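You operate a simulated robot arm through the tools that you are given. There is no shell and no other tool. Be economical: measure what you need, move in short steps, check, and stop when the job is done.

You are at the controls of a simulated robot arm. One attempt, no reset.

TASK
Turn the meter plate down to 4 mA, switch off and unplug it.
Fine: by the orange dial; black dial back to 26; the plug comes out after the switch is off and goes in the middle well of the black tray. Leave the rest.

The check looks at the end state, three seconds after you hand in, the way a careful person would. Anything else that was tipped, shoved, dropped, spilled or broken makes it a failure.

THE ROBOT
A 6-joint arm with a two-finger parallel gripper, fixed in place. Base frame: the origin is at the foot of the arm, x ahead of it, y to its left, z up. Readings come in m, degrees, newtons and seconds.
Its first joint turns from -66.0 to 66.0 degrees. Payload 2.9 kg.
The tool frame sits at the grasp point between the pads (the TCP): z along the fingers, y along the line on which they close. The tips reach 0.03 m beyond it. Largest opening 0.11 m; finger width 0.02, thickness 0.01; the body of the gripper, 0.048 by 0.112 m, starts 0.055 m behind the TCP.
Orientation is told as [roll, pitch, yaw] about the base's x, y, z axes, in that order, counted from this pose: with the fingers straight down and closing along the base's y, the tool's x points along the base's -x, its y along +y and its z along -z.

THE INTERFACE
- The arm moves only by the tool servo_tool. Its argument "motion" is a list of rows, each a list of 2 entries, a list of its own where there are three numbers: the shift along the base's x, y, z in mm, then the turn, a rotation vector about the base's x, y, z in degrees. In form: [[[x, y, z], [ax, ay, az]], ...]. A call has 1 to 12 rows; each row shifts and turns the commanded pose from where the row before left it. "jaw" is the gripper command, from -1 (shut) to 1 (fully open), values between in proportion, set as the call begins (left out, the last holds). A row lasts 0.2 s, in which the tool goes at most 0.05 m and 8.6 degrees; a call with a longer step from one row to the next is refused whole, and so is a gripper value outside its range. Where a pose cannot be reached the arm comes as near as it can. A force on the tool above 40 N (or 10 N above the force at the start of the call, whichever is more), or a blocked arm, ends the call early, and 0.2 s more pass. Each finger travels about 0.108 m/s and halts on what it meets, pressing with about 36 N; the grip force reading is that of the motor and also rises with nothing between the fingers. The clock runs only during rows and for 0.2 s after the last one: add rows that do not move to give the fingers time. It gives the time, the measured TCP pose, the force on the tool (base axes), the opening and the grip force at its end, in the units of the frame above (readings bear some noise).
- Cameras (640 x 400 px; columns grow to the right, rows downward): "scene" is fixed at [0.0538, 0.4065, 1.3893]; the picture's right is [-0.90, -0.44, 0.00], its down [-0.16, 0.34, -0.93] and it looks along [0.40, -0.84, -0.37] (base axes); focal length 344 px, centre (320, 200). "wrist" rides on the gripper at [-0.036, 0, -0.057] in the tool frame; the picture's right is [0.00, -1.00, 0.00], its down [0.97, 0.00, -0.24] and it looks along [0.24, 0.00, 0.97] (tool axes); focal length 218 px, centre (320, 200). There is no depth. A picture from a camera that has moved, and an enlarged one, comes with that camera's place and axes in the base frame and with its lens. The place of the scene camera against the robot may be out by one fixed shift of up to 0.025 m in any direction.
- grab_frame(camera): a new picture of that camera. It takes no simulated time.
- enlarge(camera, box): a new picture of the part [left, top, right, bottom] of that camera's present view, enlarged. It takes no simulated time.
- sign_off(): hands the job in; it is judged then, once.

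Go step by step. Nothing tells you positions but the pictures and the camera data: compare them with the known pose of the tool, close in by small moves and look again before you grip or let go. The budget is 120 turns and 84 pictures, counting those below and the enlarged ones. Unless the task says otherwise, let go and move clear before handing in, and close with one line.

The tools are called after "Emit:" as a command line: name --argument value ..., lists and objects as JSON in quotes. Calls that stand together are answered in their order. servo_tool: Moves the arm, as the interface text tells. Its arguments: {"type":"object","properties":{"motion":{"type":"array"},"jaw":{"type":"number"}},"required":["motion"]} The other tools are called the same way: grab_frame (camera) takes a picture; enlarge (camera, box) takes an enlarged picture of a part of a camera's view; sign_off () hands the job in.

At the start:

```text
time_s: 0.0
position: [0.3859, -0.0356, 1.2956]
ee_rot: [0.0, 0.0, 0.1]
wrist_force: [-0.2, -0.5, 0.3]
grip_width: 0.1104
gripper_force: 0.1
```

scene: 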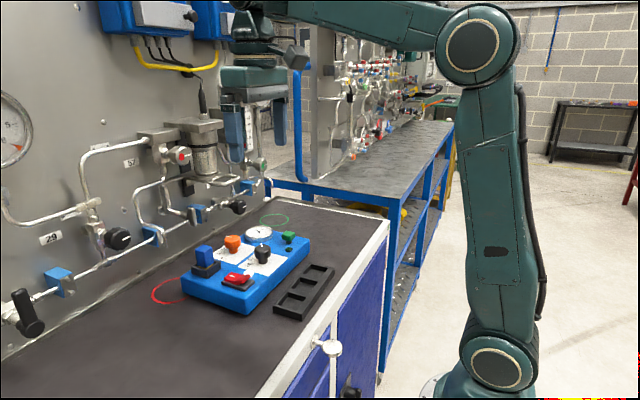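
wrist: 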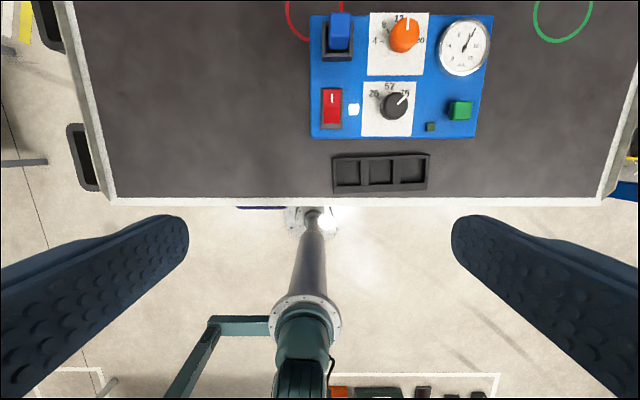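

I see a blue meter plate with an orange dial, black dial, red switch, gauge and a blue plug at upper left, plus a three-well black tray. I'll look closer at both views before moving.

Emit:
enlarge --camera "wrist" --box '[280, 0, 520, 200]'

Emit:
enlarge --camera "scene" --box '[140, 200, 350, 331]'

```text
2.00 times, centred on (400, 100) of wrist
camera zoom: at [0.4222, -0.0381, 1.3522], right [0.0, -1.0, 0.0], down [-0.97, 0.0, 0.24], along [-0.24, 0.0, -0.97], focal length 436 px, centre (160, 400)
```

zoom: 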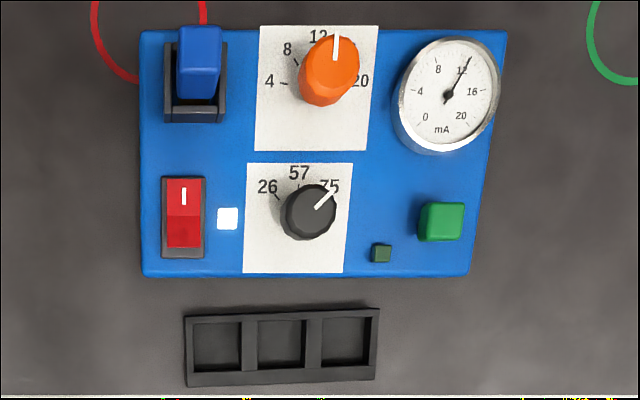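

```text
3.05 times, centred on (245, 266) of scene
camera zoom: at [0.0538, 0.4065, 1.3893], right [-0.9, -0.44, 0.0], down [-0.16, 0.34, -0.93], along [0.4, -0.84, -0.37], focal length 1047 px, centre (549, 0)
```

zoom: 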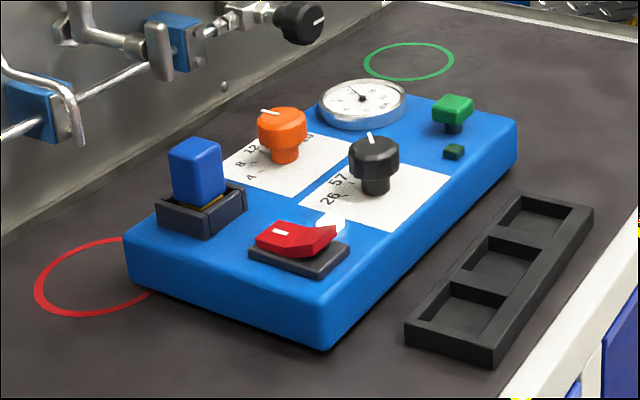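

From the two views, rays meet at a plate height near z≈0.91, which doesn't fit the stated surface height of 0.45. I'll trust the pictures, come down a little toward the plate, and check by parallax.

Emit:
servo_tool --motion '[[[10, -40, -20], [0, 0, 0]], [[10, -40, -20], [0, 0, 0]], [[0, -40, -20], [0, 0, 0]], [[0, -20, -20], [0, 0, 0]], [[0, 0, 0], [0, 0, 0]]]'

Emit:
grab_frame --camera "wrist"

Emit:
grab_frame --camera "scene"

```text
time_s: 1.2
position: [0.4062, -0.1761, 1.2167]
ee_rot: [0.0, -0.1, 0.0]
wrist_force: [-0.4, 0.4, -1.1]
grip_width: 0.1098
gripper_force: 0.0
```

```text
79 pictures are left
camera wrist: at [0.4424, -0.1784, 1.2734], right [0.0, -1.0, 0.0], down [-0.97, 0.0, 0.24], along [-0.24, 0.0, -0.97], focal length 218 px, centre (320, 200)
```

wrist: 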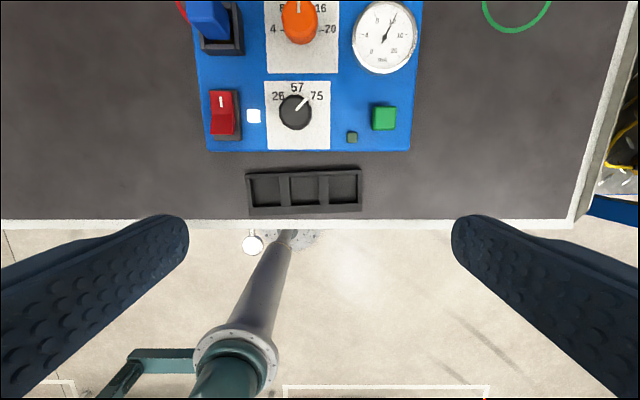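

```text
78 pictures are left
```

scene: 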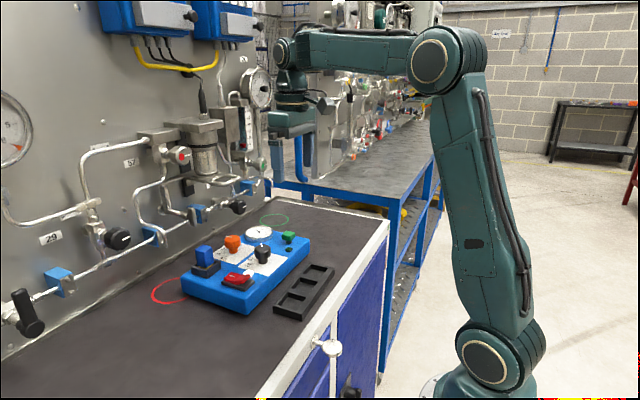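

The parallax between the two wrist views puts the tray top near z≈0.93 and the knob tops near z≈1.00. That gives black knob ≈(0.48,-0.15) and orange ≈(0.57,-0.156). I'll go in closer and look again.

Emit:
servo_tool --motion '[[[25, 15, -25], [0, 0, 0]], [[25, 15, -25], [0, 0, 0]], [[24, 0, -25], [0, 0, 0]], [[0, 0, 0], [0, 0, 0]]]' --jaw 0.1

Emit:
enlarge --camera "wrist" --box '[160, 0, 480, 200]'

Emit:
grab_frame --camera "wrist"

Emit:
enlarge --camera "scene" --box '[160, 200, 340, 312]'

```text
time_s: 2.2
position: [0.481, -0.1475, 1.1419]
ee_rot: [-0.1, -0.1, 0.0]
wrist_force: [0.0, -0.1, -0.1]
grip_width: 0.0604
gripper_force: 0.0
```

```text
2.00 times, centred on (320, 100) of wrist
camera zoom: at [0.5165, -0.1495, 1.198], right [0.0, -1.0, 0.0], down [-0.97, 0.0, 0.24], along [-0.24, 0.0, -0.97], focal length 436 px, centre (320, 400)
```

zoom: 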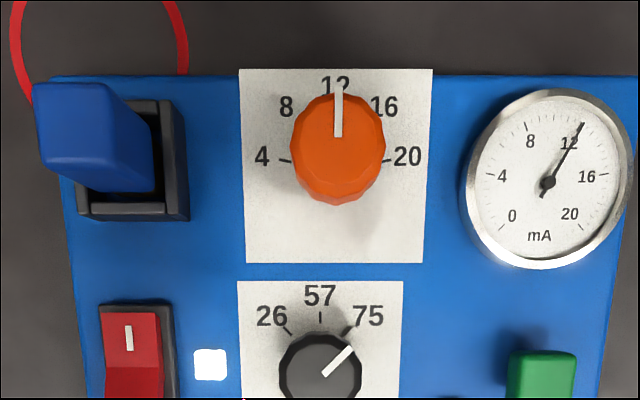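

```text
76 pictures are left
camera wrist: at [0.5165, -0.1495, 1.198], right [0.0, -1.0, 0.0], down [-0.97, 0.0, 0.24], along [-0.24, 0.0, -0.97], focal length 218 px, centre (320, 200)
```

wrist: 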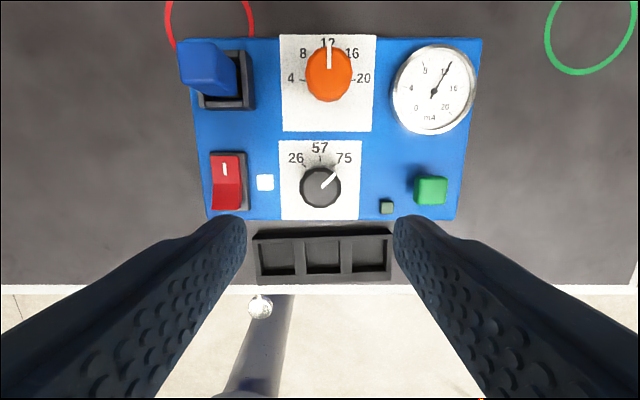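

```text
3.56 times, centred on (250, 256) of scene
camera zoom: at [0.0538, 0.4065, 1.3893], right [-0.9, -0.44, 0.0], down [-0.16, 0.34, -0.93], along [0.4, -0.84, -0.37], focal length 1222 px, centre (569, 1)
```

zoom: 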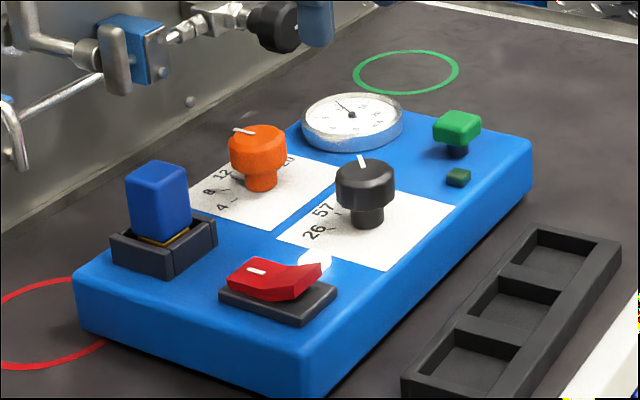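

The pointers read orange at 12 and black at 75, and the lamp is lit. The tool is over the black knob at about (0.481,-0.148), cap z≈0.985–1.004 and plate top ≈0.97. I'll pre-turn about -43° and descend partway.

Emit:
servo_tool --motion '[[[0, 0, -15], [0, 0, -7.2]], [[0, 0, -15], [0, 0, -7.2]], [[0, 0, -15], [0, 0, -7.2]], [[0, 0, -15], [0, 0, -7.2]], [[0, 0, -15], [0, 0, -7.2]], [[0, 0, -15], [0, 0, -7.2]], [[0, 0, 0], [0, 0, 0]]]'

Emit:
grab_frame --camera "wrist"

Emit:
enlarge --camera "scene" --box '[160, 180, 340, 292]'

```text
time_s: 3.8
position: [0.4795, -0.1462, 1.0502]
ee_rot: [0.1, 0.0, -43.3]
wrist_force: [0.0, 0.1, 0.1]
grip_width: 0.0608
gripper_force: 0.1
```

```text
74 pictures are left
camera wrist: at [0.506, -0.1719, 1.107], right [-0.69, -0.73, 0.0], down [-0.71, 0.67, 0.24], along [-0.17, 0.16, -0.97], focal length 218 px, centre (320, 200)
```

wrist: 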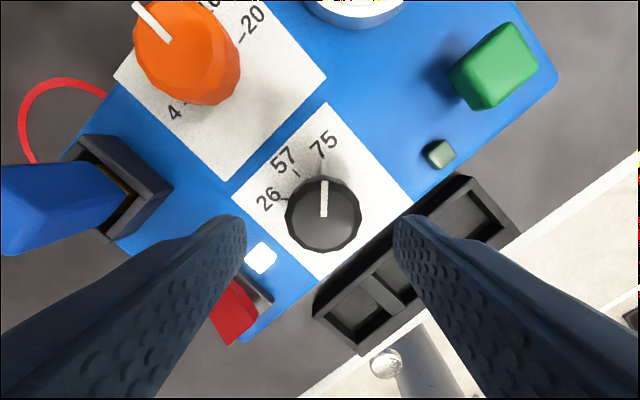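

```text
3.56 times, centred on (250, 236) of scene
camera zoom: at [0.0538, 0.4065, 1.3893], right [-0.9, -0.44, 0.0], down [-0.16, 0.34, -0.93], along [0.4, -0.84, -0.37], focal length 1222 px, centre (569, 72)
```

zoom: 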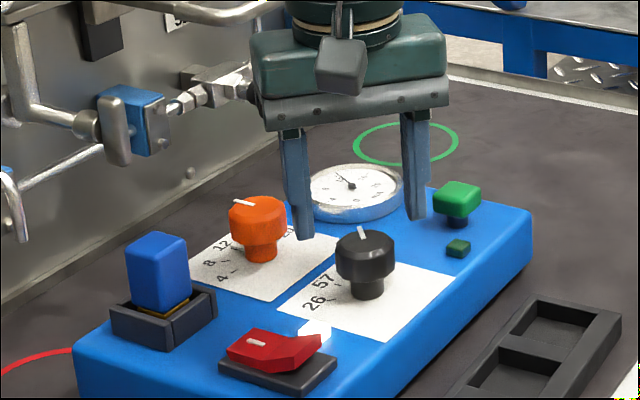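

The knob sits about 5 mm off toward (+x,-y). I'll correct for that, go down to grip height and close gently.

Emit:
servo_tool --motion '[[[2.5, -4.5, 0], [0, 0, 0]], [[0, 0, -14], [0, 0, 0]], [[0, 0, -14], [0, 0, 0]], [[0, 0, -12], [0, 0, 0]], [[0, 0, 0], [0, 0, 0]]]'

Emit:
grab_frame --camera "wrist"

Emit:
enlarge --camera "scene" --box '[160, 180, 340, 292]'

```text
time_s: 5.0
position: [0.4814, -0.1508, 1.0107]
ee_rot: [0.0, 0.1, -43.3]
wrist_force: [0.0, 0.7, 0.3]
grip_width: 0.0606
gripper_force: 0.1
```

```text
72 pictures are left
camera wrist: at [0.5082, -0.1772, 1.0666], right [-0.68, -0.73, 0.0], down [-0.71, 0.66, 0.24], along [-0.17, 0.16, -0.97], focal length 218 px, centre (320, 200)
```

wrist: 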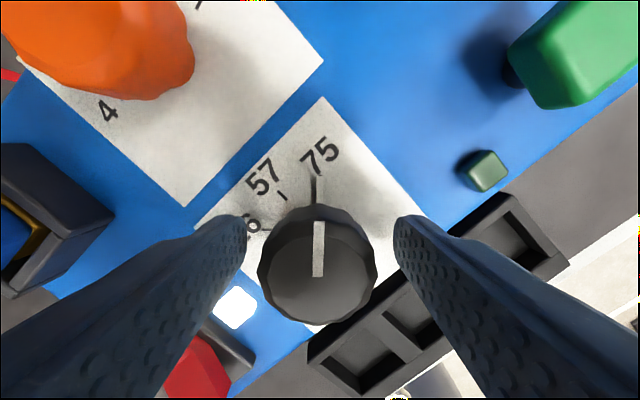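

```text
3.56 times, centred on (250, 236) of scene
camera zoom: at [0.0538, 0.4065, 1.3893], right [-0.9, -0.44, 0.0], down [-0.16, 0.34, -0.93], along [0.4, -0.84, -0.37], focal length 1222 px, centre (569, 72)
```

zoom: 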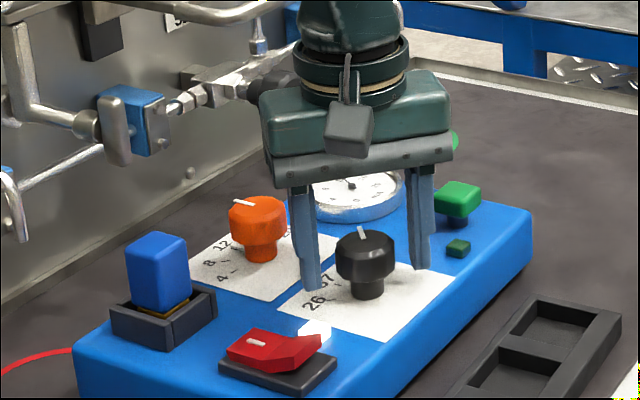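

The knob is centred between the fingers at the right height, so I'll close on it.

Emit:
servo_tool --motion '[[[0, 0, 0], [0, 0, 0]], [[0, 0, 0], [0, 0, 0]]]' --jaw -0.5

Emit:
grab_frame --camera "wrist"

```text
time_s: 5.6
position: [0.4818, -0.151, 1.0102]
ee_rot: [0.1, 0.0, -43.0]
wrist_force: [3.3, 3.8, 0.6]
grip_width: 0.0375
gripper_force: 36.5
```

```text
70 pictures are left
camera wrist: at [0.5087, -0.1766, 1.0667], right [-0.68, -0.73, 0.0], down [-0.71, 0.66, 0.24], along [-0.17, 0.16, -0.97], focal length 218 px, centre (320, 200)
```

wrist: 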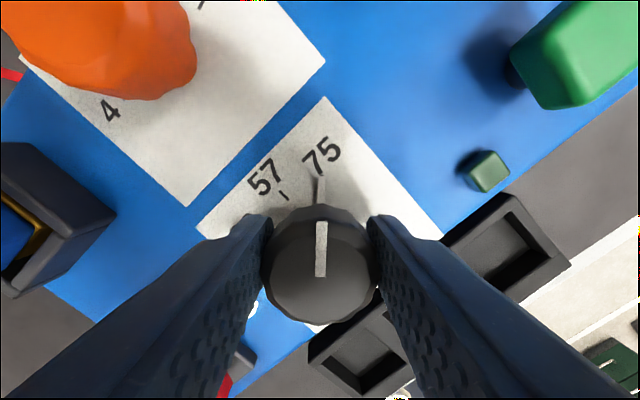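

Gripped at 37.5 mm with only a small side force. I'll turn +72° in small steps, then check.

Emit:
servo_tool --motion '[[[0, 0, 0], [0, 0, 8]], [[0, 0, 0], [0, 0, 8]], [[0, 0, 0], [0, 0, 8]], [[0, 0, 0], [0, 0, 8]], [[0, 0, 0], [0, 0, 8]], [[0, 0, 0], [0, 0, 8]], [[0, 0, 0], [0, 0, 8]], [[0, 0, 0], [0, 0, 8]], [[0, 0, 0], [0, 0, 8]], [[0, 0, 0], [0, 0, 0]]]'

Emit:
grab_frame --camera "wrist"

Emit:
enlarge --camera "scene" --box '[190, 210, 310, 285]'

```text
time_s: 7.8
position: [0.4831, -0.1466, 1.0105]
ee_rot: [0.3, -0.1, 29.4]
wrist_force: [-3.0, 33.6, 0.3]
grip_width: 0.0374
gripper_force: 36.5
```

```text
69 pictures are left
camera wrist: at [0.514, -0.1313, 1.0667], right [0.49, -0.87, 0.0], down [-0.85, -0.48, 0.24], along [-0.21, -0.11, -0.97], focal length 218 px, centre (320, 200)
```

wrist: 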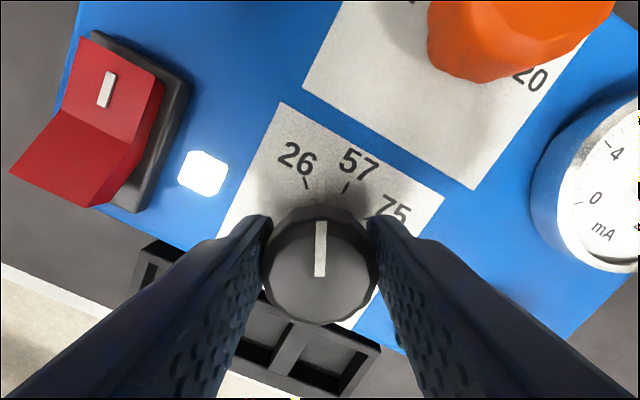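

```text
5.33 times, centred on (250, 248) of scene
camera zoom: at [0.0537, 0.4074, 1.389], right [-0.9, -0.44, 0.0], down [-0.16, 0.33, -0.93], along [0.4, -0.84, -0.37], focal length 1832 px, centre (693, -53)
```

zoom: 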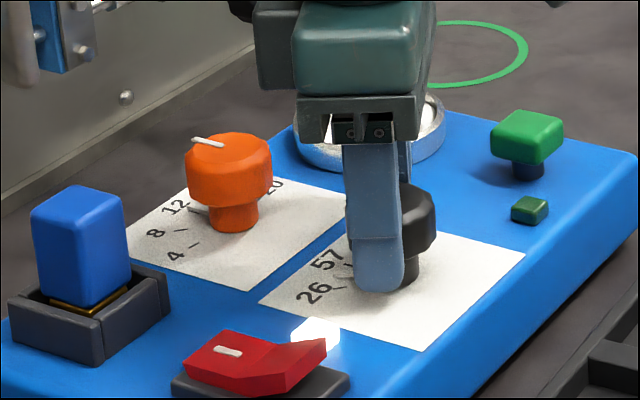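

The turn worked and the pointer is near +29°. The knob is slightly off the tool axis, though, and that is pushing sideways with 33 N. I'll relieve the push, then finish to about +43.5°, where the 26 tick lies opposite 75.

Emit:
servo_tool --motion '[[[0.3, 2.2, 0], [0, 0, 0]], [[0.3, 2, 0], [0, 0, 0]], [[-0.3, 0.4, 0], [0, 0, 7]], [[-0.3, 0.4, 0], [0, 0, 7]], [[0, 0, 0], [0, 0, 0]]]'

Emit:
grab_frame --camera "wrist"

```text
time_s: 9.0
position: [0.4814, -0.1468, 1.011]
ee_rot: [0.1, 0.0, 42.6]
wrist_force: [-11.1, 2.5, 0.1]
grip_width: 0.0371
gripper_force: 36.0
```

```text
67 pictures are left
camera wrist: at [0.5085, -0.1236, 1.0667], right [0.68, -0.73, 0.0], down [-0.71, -0.66, 0.24], along [-0.18, -0.16, -0.97], focal length 218 px, centre (320, 200)
```

wrist: 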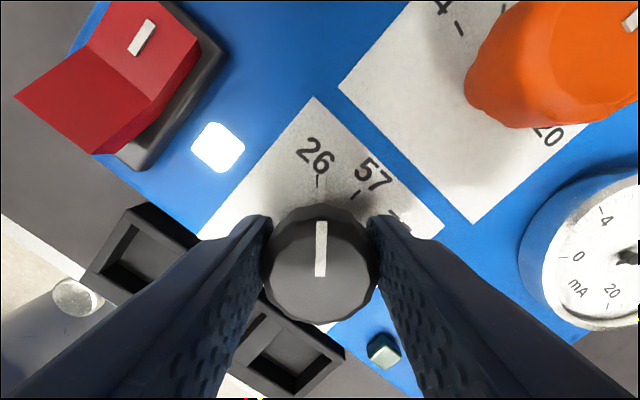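

The black pointer now lines up with the 26 tick. I'll open, rise, and check.

Emit:
servo_tool --motion '[[[-1, 0, 0], [0, 0, 0]], [[0, 0, 0], [0, 0, 0]], [[0, 0, 0], [0, 0, 0]]]' --jaw 0.1

Emit:
servo_tool --motion '[[[0, 0, 20], [0, 0, 0]], [[0, 0, 25], [0, 0, -8]], [[0, 0, 25], [0, 0, -8]], [[0, 0, 0], [0, 0, -8]], [[0, 0, 0], [0, 0, -8]], [[0, 0, 0], [0, 0, -8]], [[0, 0, 0], [0, 0, 0]]]'

Emit:
enlarge --camera "wrist" --box '[160, 20, 480, 220]'

```text
time_s: 9.8
position: [0.4826, -0.1466, 1.0109]
ee_rot: [0.0, 0.0, 42.8]
wrist_force: [-0.1, -0.4, -1.2]
grip_width: 0.0606
gripper_force: 0.1
```

```text
time_s: 11.4
position: [0.4816, -0.1458, 1.0809]
ee_rot: [0.1, 0.0, 2.8]
wrist_force: [-0.2, -0.6, -0.4]
grip_width: 0.0604
gripper_force: 0.1
```

```text
2.00 times, centred on (320, 120) of wrist
camera zoom: at [0.5173, -0.1461, 1.1375], right [0.05, -1.0, 0.0], down [-0.97, -0.05, 0.24], along [-0.24, -0.01, -0.97], focal length 436 px, centre (320, 360)
```

zoom: 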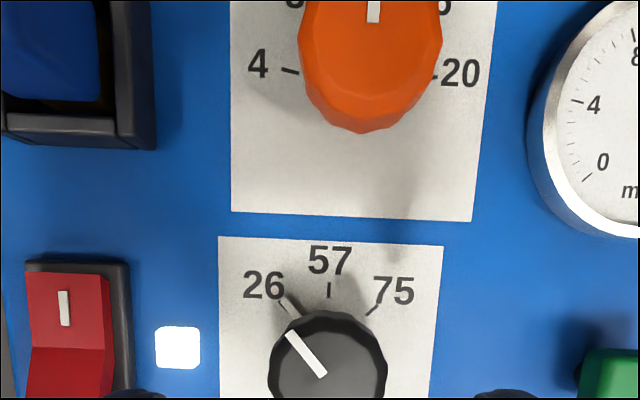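

Black is on 26. Next is the orange dial at about (0.574,-0.157), which sits near the wall pipes, so I'll check the clearance first.

Emit:
enlarge --camera "scene" --box '[120, 120, 320, 245]'

Emit:
servo_tool --motion '[[[0, 0, 30], [0, -8, 0]], [[0, 0, 30], [0, -8, 0]], [[-20, 0, 30], [0, -8, 0]], [[-20, 0, 20], [0, -8, 0]], [[-20, 0, 0], [0, -8, 0]], [[0, 0, 0], [0, -2, 0]], [[0, 0, 0], [0, 0, 0]]]'

Emit:
grab_frame --camera "wrist"

```text
3.20 times, centred on (220, 182) of scene
camera zoom: at [0.0538, 0.4065, 1.3893], right [-0.9, -0.44, 0.0], down [-0.16, 0.34, -0.93], along [0.4, -0.84, -0.37], focal length 1099 px, centre (640, 256)
```

zoom: 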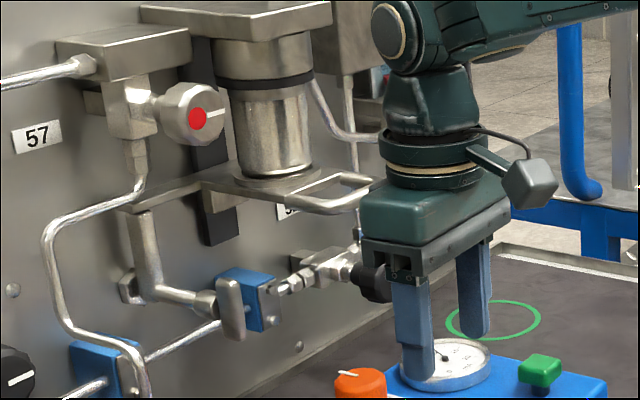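

```text
time_s: 13.0
position: [0.4199, -0.1466, 1.1907]
ee_rot: [-2.5, -42.1, 3.9]
wrist_force: [-0.8, -0.6, 0.2]
grip_width: 0.0605
gripper_force: 0.0
```

```text
64 pictures are left
camera wrist: at [0.4089, -0.1455, 1.2557], right [0.04, -1.0, 0.03], down [-0.88, -0.05, -0.47], along [0.47, -0.01, -0.88], focal length 218 px, centre (320, 200)
```

wrist: 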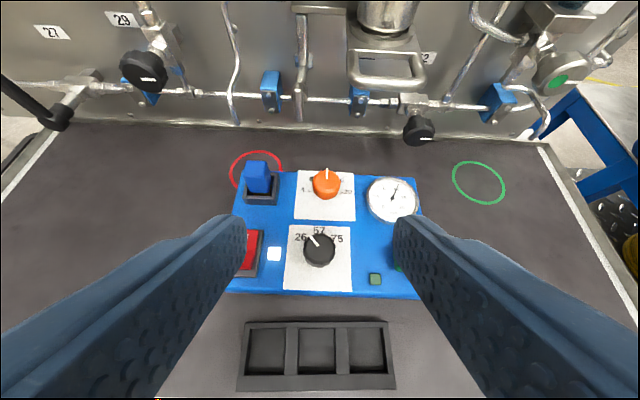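

The wall is at x≈0.75, but a U-shaped valve handle sticks out to about x≈0.61 at z≈1.12, y -0.18 to -0.25, right beside the orange dial. I'll reach the dial with the tool tilted 25°, body leaning back toward the base, and pre-yawed -55°. I'll set that orientation here in free space first.

Emit:
servo_tool --motion '[[[0, 0, 0], [0, 8.5, 0]], [[0, 0, 0], [0, 8.5, 0]], [[0, 0, 0], [1.18, 0, -2.54]], [[10, 0, -15], [0, 0, -7.9]], [[10, 0, -15], [0, 0, -7.9]], [[10, 0, -15], [0, 0, -7.9]], [[10, 0, -15], [0, 0, -7.9]], [[10, 0, -15], [0, 0, -7.9]], [[10, 0, -15], [0, 0, -7.9]], [[10, 0, -15], [0, 0, -7.6]], [[0, 0, 0], [0, 0, 0]]]'

Emit:
grab_frame --camera "wrist"

Emit:
enlarge --camera "scene" --box '[150, 140, 340, 260]'

```text
time_s: 15.4
position: [0.4922, -0.1461, 1.0853]
ee_rot: [0.0, -25.2, -55.1]
wrist_force: [0.5, -0.9, -0.7]
grip_width: 0.0604
gripper_force: 0.1
```

```text
63 pictures are left
camera wrist: at [0.4977, -0.1551, 1.1522], right [-0.82, -0.57, 0.0], down [-0.56, 0.8, -0.19], along [0.11, -0.16, -0.98], focal length 218 px, centre (320, 200)
```

wrist: 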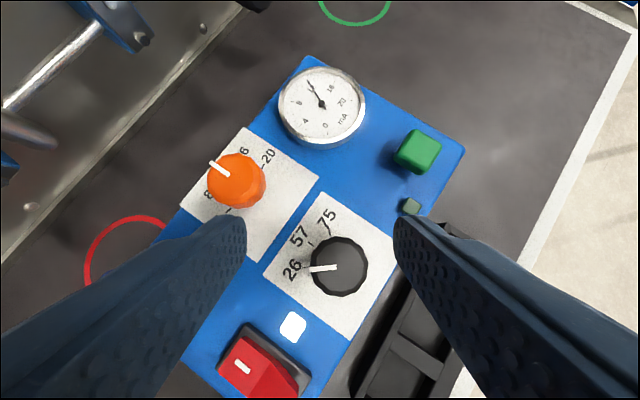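

```text
3.33 times, centred on (245, 200) of scene
camera zoom: at [0.0538, 0.4065, 1.3893], right [-0.9, -0.44, 0.0], down [-0.16, 0.34, -0.93], along [0.4, -0.84, -0.37], focal length 1145 px, centre (570, 200)
```

zoom: 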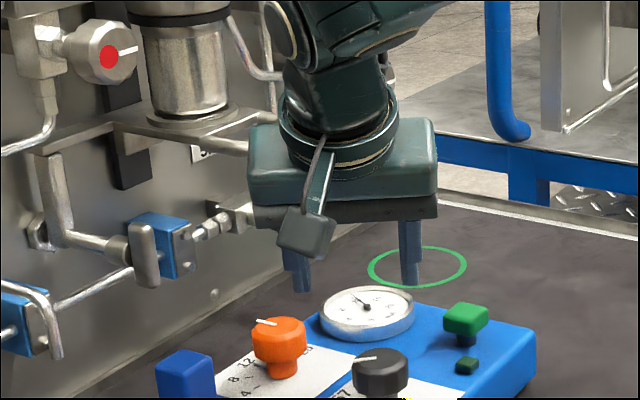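

Tilt and yaw are set, and the box on the gripper stem should clear the black knob and the plug. I'll move to hover over the orange dial.

Emit:
servo_tool --motion '[[[26, -1, 0], [0, 0, 0]], [[26, -2, -10], [0, 0, 0]], [[26, -2, -20], [0, 0, 0]], [[0, 0, 0], [0, 0, 0]]]'

Emit:
grab_frame --camera "wrist"

Emit:
enlarge --camera "scene" --box '[150, 160, 310, 260]'

```text
time_s: 16.4
position: [0.5696, -0.1519, 1.0548]
ee_rot: [-0.1, -24.9, -54.9]
wrist_force: [-0.1, -0.2, -0.2]
grip_width: 0.0604
gripper_force: 0.0
```

```text
61 pictures are left
camera wrist: at [0.5756, -0.1598, 1.1212], right [-0.82, -0.57, 0.0], down [-0.56, 0.8, -0.19], along [0.11, -0.16, -0.98], focal length 218 px, centre (320, 200)
```

wrist: 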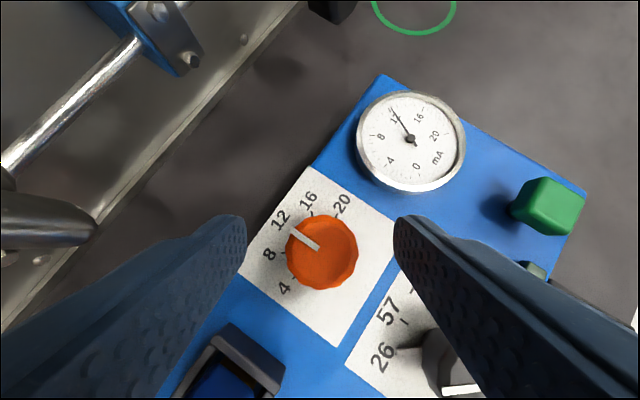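

```text
4.00 times, centred on (230, 210) of scene
camera zoom: at [0.0538, 0.4065, 1.3893], right [-0.9, -0.44, 0.0], down [-0.16, 0.34, -0.93], along [0.4, -0.84, -0.37], focal length 1374 px, centre (680, 160)
```

zoom: 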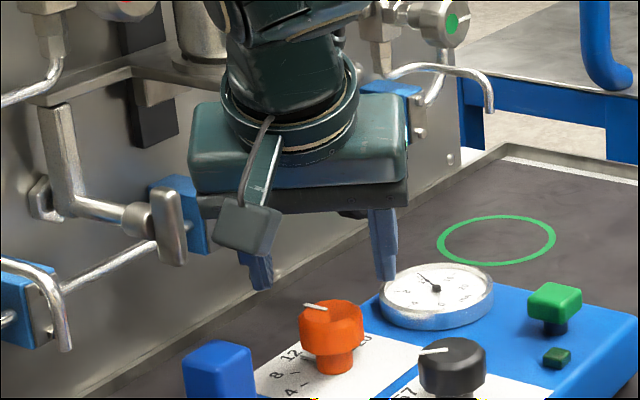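

The dial is centred within about 1 mm, so I'll go straight down to grip height and check.

Emit:
servo_tool --motion '[[[0, -0.6, -15], [0, 0, 0]], [[0, 0, -15], [0, 0, 0]], [[0, 0, -14], [0, 0, 0]], [[0, 0, 0], [0, 0, 0]]]'

Emit:
grab_frame --camera "wrist"

Emit:
enlarge --camera "scene" --box '[150, 180, 310, 280]'

```text
time_s: 17.4
position: [0.571, -0.1513, 1.0112]
ee_rot: [0.1, -24.9, -55.0]
wrist_force: [0.3, 0.6, -1.1]
grip_width: 0.0605
gripper_force: 0.0
```

```text
59 pictures are left
camera wrist: at [0.5758, -0.1604, 1.0762], right [-0.82, -0.57, 0.0], down [-0.56, 0.8, -0.19], along [0.11, -0.16, -0.98], focal length 218 px, centre (320, 200)
```

wrist: 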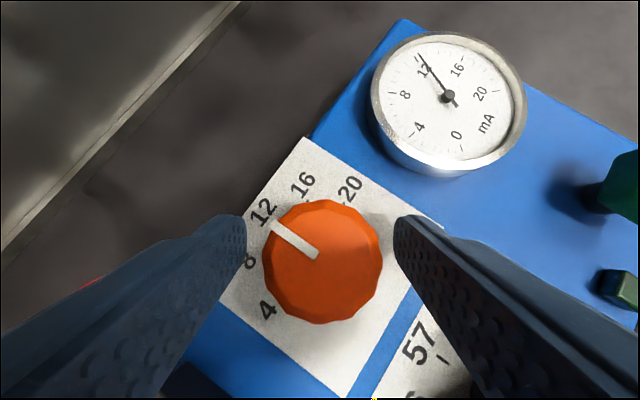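

```text
4.00 times, centred on (230, 230) of scene
camera zoom: at [0.0538, 0.4065, 1.3893], right [-0.9, -0.44, 0.0], down [-0.16, 0.34, -0.93], along [0.4, -0.84, -0.37], focal length 1374 px, centre (680, 80)
```

zoom: 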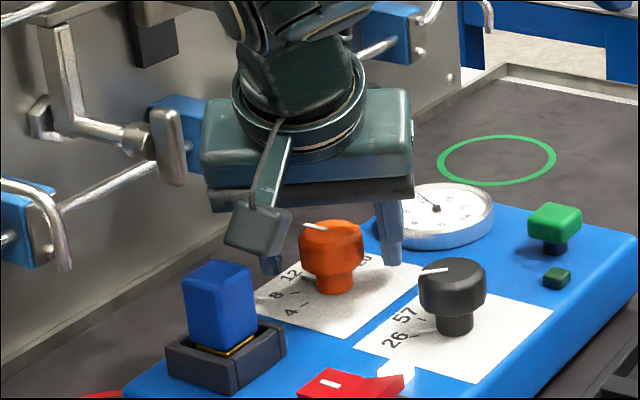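

Centred and clear on all sides, with the gauge at about 12. I'll close on the orange dial.

Emit:
servo_tool --motion '[[[0, 0, 0], [0, 0, 0]], [[0, 0, 0], [0, 0, 0]]]' --jaw -0.5

```text
time_s: 18.0
position: [0.5701, -0.152, 1.01]
ee_rot: [0.0, -25.1, -55.1]
wrist_force: [-3.8, -1.8, 0.0]
grip_width: 0.0376
gripper_force: 36.2
```

Gripped. I'll turn +48° along the arc around the knob axis and check.

Emit:
servo_tool --motion '[[[-0.7, -0.48, 0], [0, 0, 8]], [[-0.7, -0.48, 0], [0, 0, 8]], [[-0.55, -0.65, 0], [0, 0, 8]], [[-0.55, -0.65, 0], [0, 0, 8]], [[-0.35, -0.78, 0], [0, 0, 8]], [[-0.35, -0.78, 0], [0, 0, 8]], [[0, 0, 0], [0, 0, 0]]]'

Emit:
grab_frame --camera "wrist"

Emit:
enlarge --camera "scene" --box '[150, 160, 310, 260]'

```text
time_s: 19.6
position: [0.5673, -0.1546, 1.0111]
ee_rot: [0.1, -25.1, -6.8]
wrist_force: [21.3, 3.5, 0.3]
grip_width: 0.0372
gripper_force: 36.3
```

```text
57 pictures are left
camera wrist: at [0.5764, -0.1573, 1.0767], right [-0.12, -0.99, 0.0], down [-0.97, 0.12, -0.19], along [0.19, -0.02, -0.98], focal length 218 px, centre (320, 200)
```

wrist: 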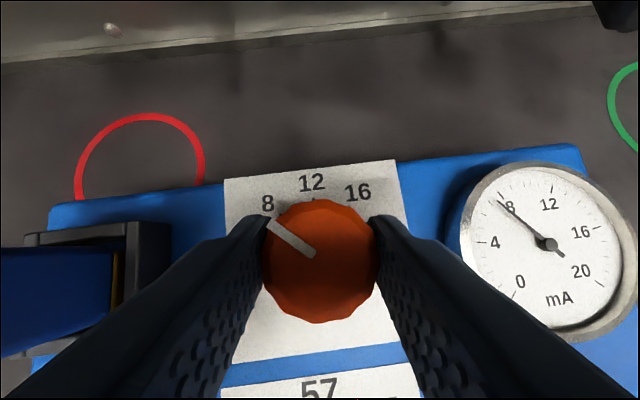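

```text
4.00 times, centred on (230, 210) of scene
camera zoom: at [0.0547, 0.4066, 1.3892], right [-0.9, -0.44, 0.0], down [-0.16, 0.34, -0.93], along [0.4, -0.84, -0.37], focal length 1374 px, centre (680, 160)
```

zoom: 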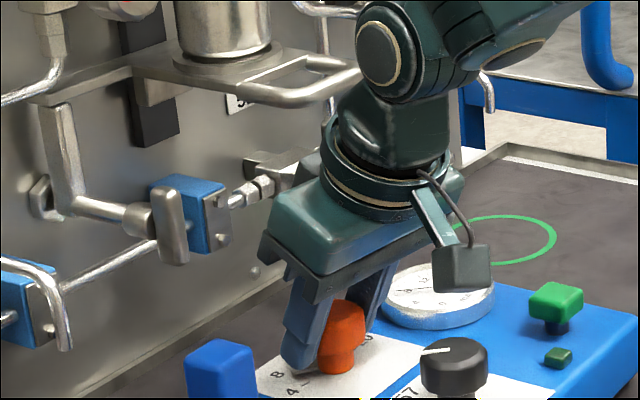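

The gauge has come down to about 8. I'll ease the sideways push a little and turn another 26°.

Emit:
servo_tool --motion '[[[1.8, 0.3, 0], [0, 0, 0]], [[-0.11, -0.85, 0], [0, 0, 8]], [[-0.11, -0.85, 0], [0, 0, 8]], [[0.1, -0.85, 0], [0, 0, 8]], [[0, 0, 0], [0, 0, 2]], [[0, 0, 0], [0, 0, 0]]]'

Emit:
grab_frame --camera "wrist"

Emit:
enlarge --camera "scene" --box '[170, 180, 330, 280]'

```text
time_s: 21.0
position: [0.5676, -0.1582, 1.0119]
ee_rot: [0.2, -24.8, 18.9]
wrist_force: [5.2, 14.2, 0.6]
grip_width: 0.0375
gripper_force: 36.1
```

```text
55 pictures are left
camera wrist: at [0.5762, -0.1561, 1.077], right [0.33, -0.95, 0.0], down [-0.93, -0.32, -0.19], along [0.18, 0.06, -0.98], focal length 218 px, centre (320, 200)
```

wrist: 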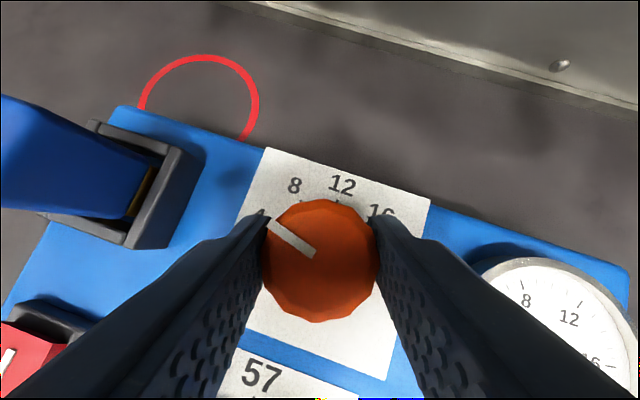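

```text
4.00 times, centred on (250, 230) of scene
camera zoom: at [0.0543, 0.4068, 1.3891], right [-0.9, -0.44, 0.0], down [-0.16, 0.34, -0.93], along [0.4, -0.84, -0.37], focal length 1374 px, centre (600, 80)
```

zoom: 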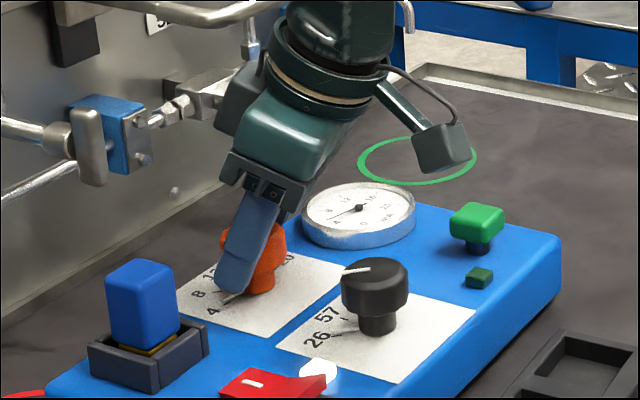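

The pointer is close to 4, so I'll read the gauge enlarged.

Emit:
enlarge --camera "scene" --box '[240, 220, 280, 245]'

Emit:
enlarge --camera "wrist" --box '[220, 140, 420, 265]'

```text
16.00 times, centred on (260, 232) of scene
camera zoom: at [0.0543, 0.4068, 1.3891], right [-0.9, -0.44, 0.0], down [-0.16, 0.34, -0.93], along [0.4, -0.84, -0.37], focal length 5497 px, centre (1280, -320)
```

zoom: 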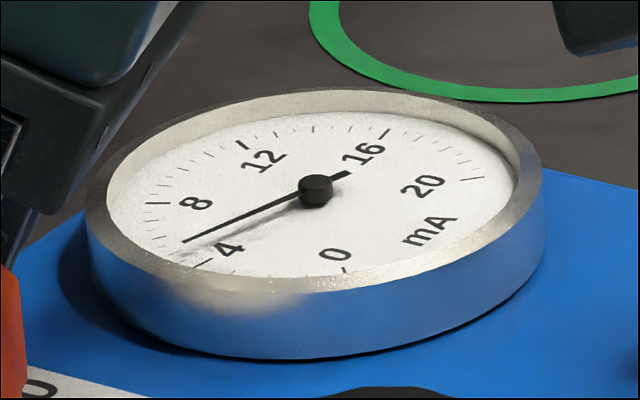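

```text
3.20 times, centred on (320, 202) of wrist
camera zoom: at [0.5762, -0.1561, 1.077], right [0.33, -0.95, 0.0], down [-0.93, -0.32, -0.19], along [0.18, 0.06, -0.98], focal length 698 px, centre (320, 192)
```

zoom: 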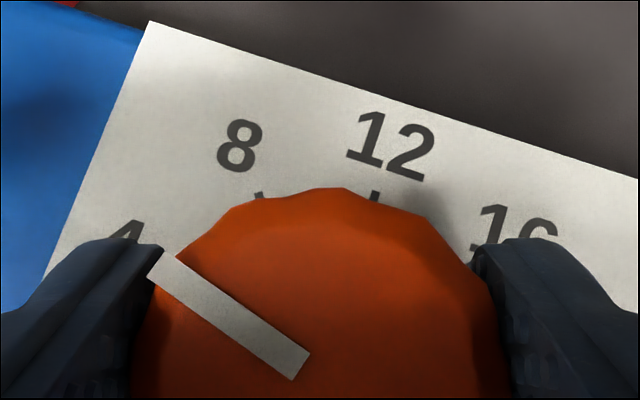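

The needle reads about 5 mA, at roughly 10° per mA. I'll turn about 9° more.

Emit:
servo_tool --motion '[[[0.1, 0.2, 0], [0, 0, 4.5]], [[0.1, 0.2, 0], [0, 0, 4.5]], [[0, 0, 0], [0, 0, 0]], [[0, 0, 0], [0, 0, 0]]]'

Emit:
enlarge --camera "scene" --box '[240, 220, 280, 245]'

```text
time_s: 22.0
position: [0.5674, -0.1591, 1.0128]
ee_rot: [-0.1, -25.0, 27.9]
wrist_force: [-7.0, 4.3, -9.0]
grip_width: 0.0372
gripper_force: 35.5
```

```text
16.00 times, centred on (260, 232) of scene
camera zoom: at [0.0538, 0.4066, 1.3892], right [-0.9, -0.44, 0.0], down [-0.16, 0.34, -0.93], along [0.4, -0.84, -0.37], focal length 5497 px, centre (1280, -320)
```

zoom: 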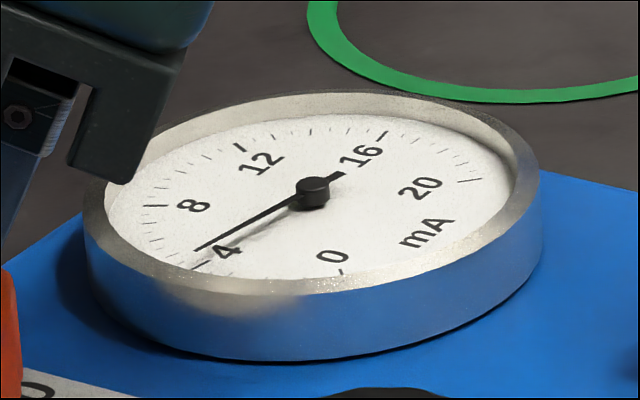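

The needle now reads about 4.4. I'll add 4°, then read it again.

Emit:
servo_tool --motion '[[[0.1, -0.3, -0.5], [0, 0, 4]], [[0, 0, 0], [0, 0, 0]], [[0, 0, 0], [0, 0, 0]]]'

Emit:
enlarge --camera "scene" --box '[240, 220, 280, 245]'

```text
time_s: 22.8
position: [0.5695, -0.1575, 1.0132]
ee_rot: [0.0, -25.1, 32.1]
wrist_force: [-3.3, 4.9, 0.1]
grip_width: 0.0372
gripper_force: 35.6
```

```text
16.00 times, centred on (260, 232) of scene
camera zoom: at [0.0537, 0.4066, 1.3892], right [-0.9, -0.44, 0.0], down [-0.16, 0.34, -0.93], along [0.4, -0.84, -0.37], focal length 5497 px, centre (1280, -320)
```

zoom: 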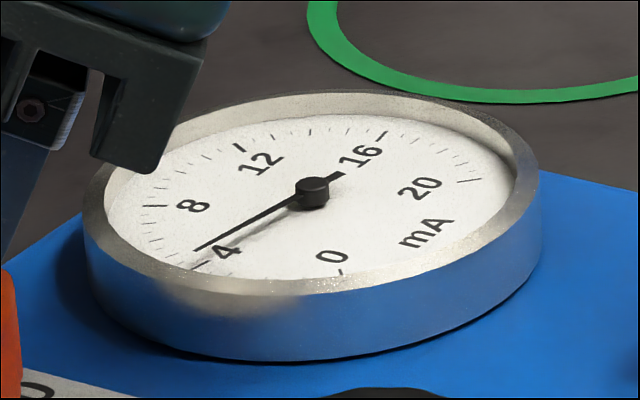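

The needle did not move with the extra turn, so the dial is on its end stop, presumably 4. I'll release, back out along the tool axis and read everything from above.

Emit:
servo_tool --motion '[[[0, 0, 0], [0, 0, 0]], [[0, 0, 0], [0, 0, 0]]]' --jaw 0.1

Emit:
servo_tool --motion '[[[-9, -5, 22], [0, 0, 0]], [[-9, -5, 22], [0, 0, 0]], [[-20, 10, 30], [0, 0, -8]], [[-20, 10, 20], [0, 0, -8]], [[-20, 0, 0], [0, 0, -8]], [[0, 0, 0], [0, 0, -8]], [[0, 0, 0], [0, 8, 0]], [[0, 0, 0], [0, 8, 0]], [[0, 0, 0], [0, 0, 0]]]'

Emit:
enlarge --camera "wrist" --box '[160, 0, 480, 200]'

Emit:
enlarge --camera "scene" --box '[190, 215, 286, 275]'

```text
time_s: 23.4
position: [0.5683, -0.1578, 1.0107]
ee_rot: [0.1, -25.1, 31.9]
wrist_force: [-0.1, -1.0, -0.1]
grip_width: 0.0603
gripper_force: 0.1
```

```text
time_s: 25.4
position: [0.4905, -0.1479, 1.1069]
ee_rot: [0.0, -8.9, 0.1]
wrist_force: [0.9, 1.0, 0.2]
grip_width: 0.0604
gripper_force: 0.1
```

```text
2.00 times, centred on (320, 100) of wrist
camera zoom: at [0.5169, -0.1502, 1.1665], right [0.0, -1.0, 0.0], down [-1.0, 0.0, 0.09], along [-0.09, 0.0, -1.0], focal length 436 px, centre (320, 400)
```

zoom: 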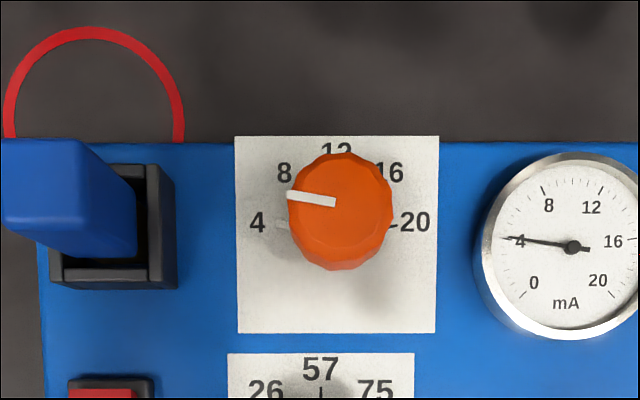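

```text
6.67 times, centred on (238, 245) of scene
camera zoom: at [0.0538, 0.4065, 1.3893], right [-0.9, -0.44, 0.0], down [-0.16, 0.34, -0.93], along [0.4, -0.84, -0.37], focal length 2290 px, centre (867, -100)
```

zoom: 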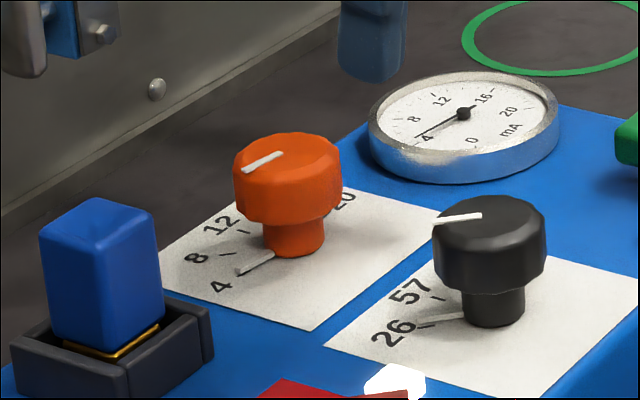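

The gauge reads 4 mA and both dials are right. Next is the rocker switch: I'll shut the fingers, straighten the tool and hover near its raised near end.

Emit:
servo_tool --motion '[[[-10, 30, 0], [0, 4.5, 0]], [[-10, 30, 0], [0, 4.5, 0]], [[-10, 26, 0], [0, 0, 0]], [[0, 0, 0], [0, 0, 0]]]' --jaw -1

Emit:
grab_frame --camera "wrist"

Emit:
enlarge --camera "scene" --box '[180, 190, 310, 290]'

```text
time_s: 26.4
position: [0.4599, -0.0613, 1.1052]
ee_rot: [0.0, 0.0, 0.0]
wrist_force: [0.3, -0.3, 0.4]
grip_width: 0.0
gripper_force: 36.4
```

```text
47 pictures are left
camera wrist: at [0.496, -0.0634, 1.1614], right [0.0, -1.0, 0.0], down [-0.97, 0.0, 0.24], along [-0.24, 0.0, -0.97], focal length 218 px, centre (320, 200)
```

wrist: 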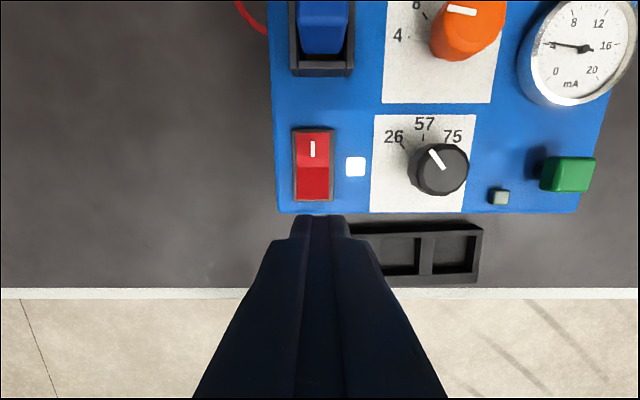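

```text
4.00 times, centred on (245, 240) of scene
camera zoom: at [0.0538, 0.4065, 1.3893], right [-0.9, -0.44, 0.0], down [-0.16, 0.34, -0.93], along [0.4, -0.84, -0.37], focal length 1374 px, centre (620, 40)
```

zoom: 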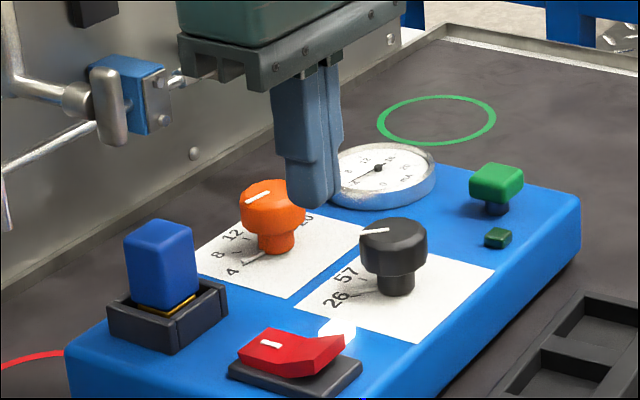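

The raised near half of the red rocker is centred at about (0.460,-0.057). I'll line up and come down above it.

Emit:
servo_tool --motion '[[[0, 5, -20], [0, 0, 0]], [[0, 0, -25], [0, 0, 0]], [[0, 0, -25], [0, 0, 0]], [[0, 0, 0], [0, 0, 0]]]'

Emit:
enlarge --camera "scene" --box '[180, 205, 310, 305]'

Emit:
grab_frame --camera "wrist"

```text
time_s: 27.4
position: [0.461, -0.0567, 1.0361]
ee_rot: [0.0, 0.0, 0.0]
wrist_force: [-0.4, 0.2, 0.3]
grip_width: 0.0003
gripper_force: 36.1
```

```text
4.00 times, centred on (245, 255) of scene
camera zoom: at [0.0538, 0.4065, 1.3893], right [-0.9, -0.44, 0.0], down [-0.16, 0.34, -0.93], along [0.4, -0.84, -0.37], focal length 1374 px, centre (620, -20)
```

zoom: 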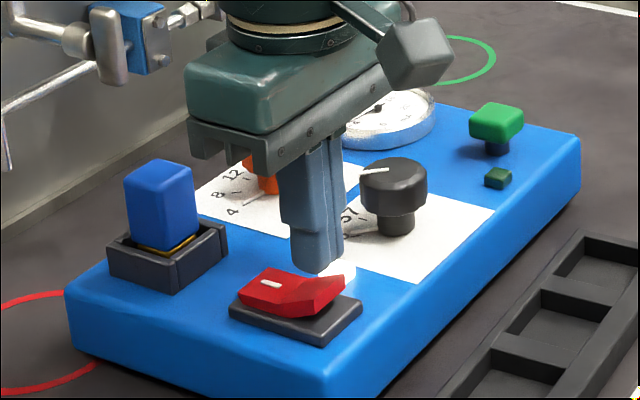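

```text
44 pictures are left
camera wrist: at [0.4968, -0.0583, 1.092], right [0.0, -1.0, 0.0], down [-0.97, 0.0, 0.24], along [-0.24, 0.0, -0.97], focal length 218 px, centre (320, 200)
```

wrist: 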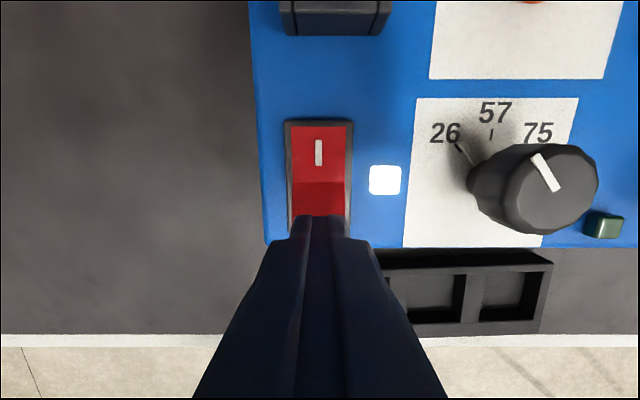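

The tip is right above the near half of the rocker. I'll press down in small steps.

Emit:
servo_tool --motion '[[[0, 0, -4], [0, 0, 0]], [[0, 0, -4], [0, 0, 0]], [[0, 0, -3], [0, 0, 0]], [[0, 0, -3], [0, 0, 0]], [[0, 0, -2], [0, 0, 0]]]'

Emit:
enlarge --camera "scene" --box '[180, 205, 310, 305]'

```text
time_s: 28.6
position: [0.4611, -0.0556, 1.0205]
ee_rot: [0.0, 0.0, 0.0]
wrist_force: [0.3, -0.5, -0.4]
grip_width: 0.0
gripper_force: 36.4
```

```text
4.00 times, centred on (245, 255) of scene
camera zoom: at [0.0538, 0.4065, 1.3893], right [-0.9, -0.44, 0.0], down [-0.16, 0.34, -0.93], along [0.4, -0.84, -0.37], focal length 1374 px, centre (620, -20)
```

zoom: 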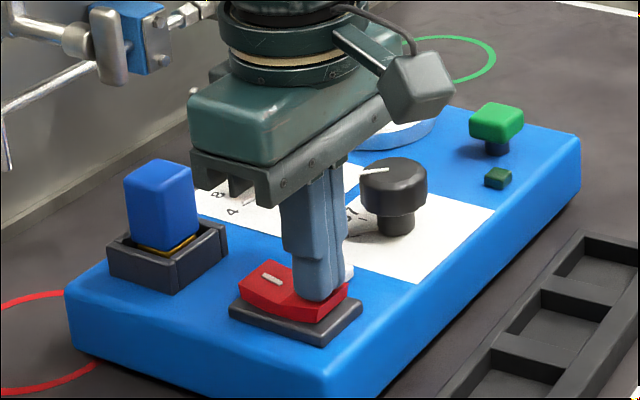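

The rocker appears to be tipping with no force yet. I'll continue in 2 mm steps.

Emit:
servo_tool --motion '[[[0, 0, -2], [0, 0, 0]], [[0, 0, -2], [0, 0, 0]], [[0, 0, -1], [0, 0, 0]]]'

Emit:
enlarge --camera "scene" --box '[180, 205, 310, 305]'

```text
time_s: 29.4
position: [0.4622, -0.0571, 1.0152]
ee_rot: [0.0, 0.0, 0.1]
wrist_force: [-0.4, -0.3, 2.7]
grip_width: 0.0
gripper_force: 36.0
```

```text
4.00 times, centred on (245, 255) of scene
camera zoom: at [0.0537, 0.4065, 1.3893], right [-0.9, -0.44, 0.0], down [-0.16, 0.34, -0.93], along [0.4, -0.84, -0.37], focal length 1374 px, centre (620, -20)
```

zoom: 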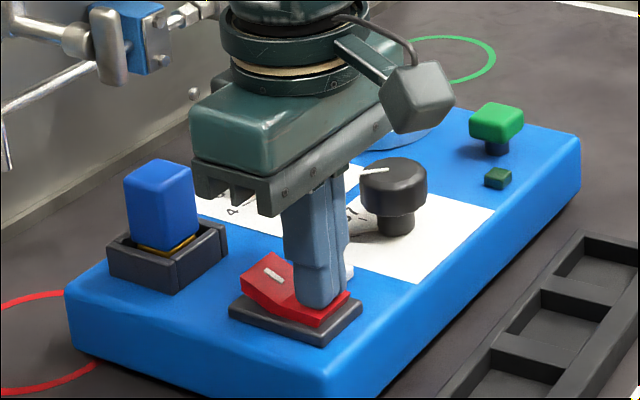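

The rocker has flipped, with the far side now raised. I'll press 1 mm more to seat it, then lift and check the lamp.

Emit:
servo_tool --motion '[[[0, 0, -1], [0, 0, 0]], [[0, 0, 0], [0, 0, 0]], [[0, 0, 25], [0, 0, 0]], [[0, 0, 35], [0, 0, 0]], [[0, 0, 35], [0, 0, 0]], [[0, 0, 0], [0, 0, 0]]]'

Emit:
grab_frame --camera "wrist"

Emit:
enlarge --camera "scene" --box '[180, 205, 310, 305]'

```text
time_s: 30.8
position: [0.4587, -0.0565, 1.1094]
ee_rot: [0.0, 0.1, 0.0]
wrist_force: [-0.7, 0.2, 0.4]
grip_width: 0.0
gripper_force: 35.9
```

```text
41 pictures are left
camera wrist: at [0.4965, -0.0573, 1.1657], right [0.0, -1.0, 0.0], down [-0.97, 0.0, 0.24], along [-0.24, 0.0, -0.97], focal length 218 px, centre (320, 200)
```

wrist: 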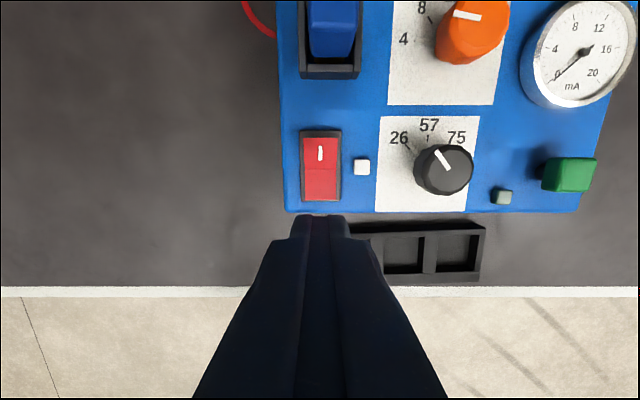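

```text
4.00 times, centred on (245, 255) of scene
camera zoom: at [0.0538, 0.4065, 1.3893], right [-0.9, -0.44, 0.0], down [-0.16, 0.34, -0.93], along [0.4, -0.84, -0.37], focal length 1374 px, centre (620, -20)
```

zoom: 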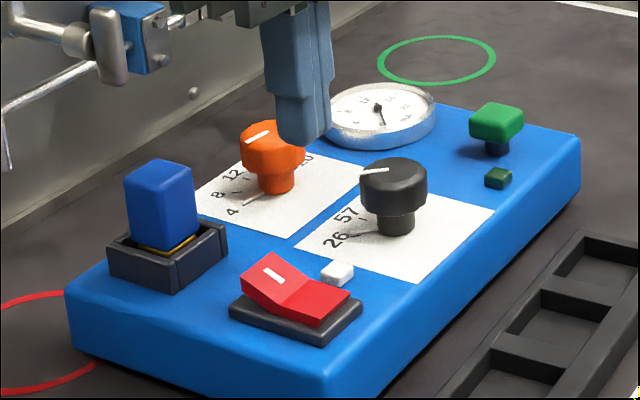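

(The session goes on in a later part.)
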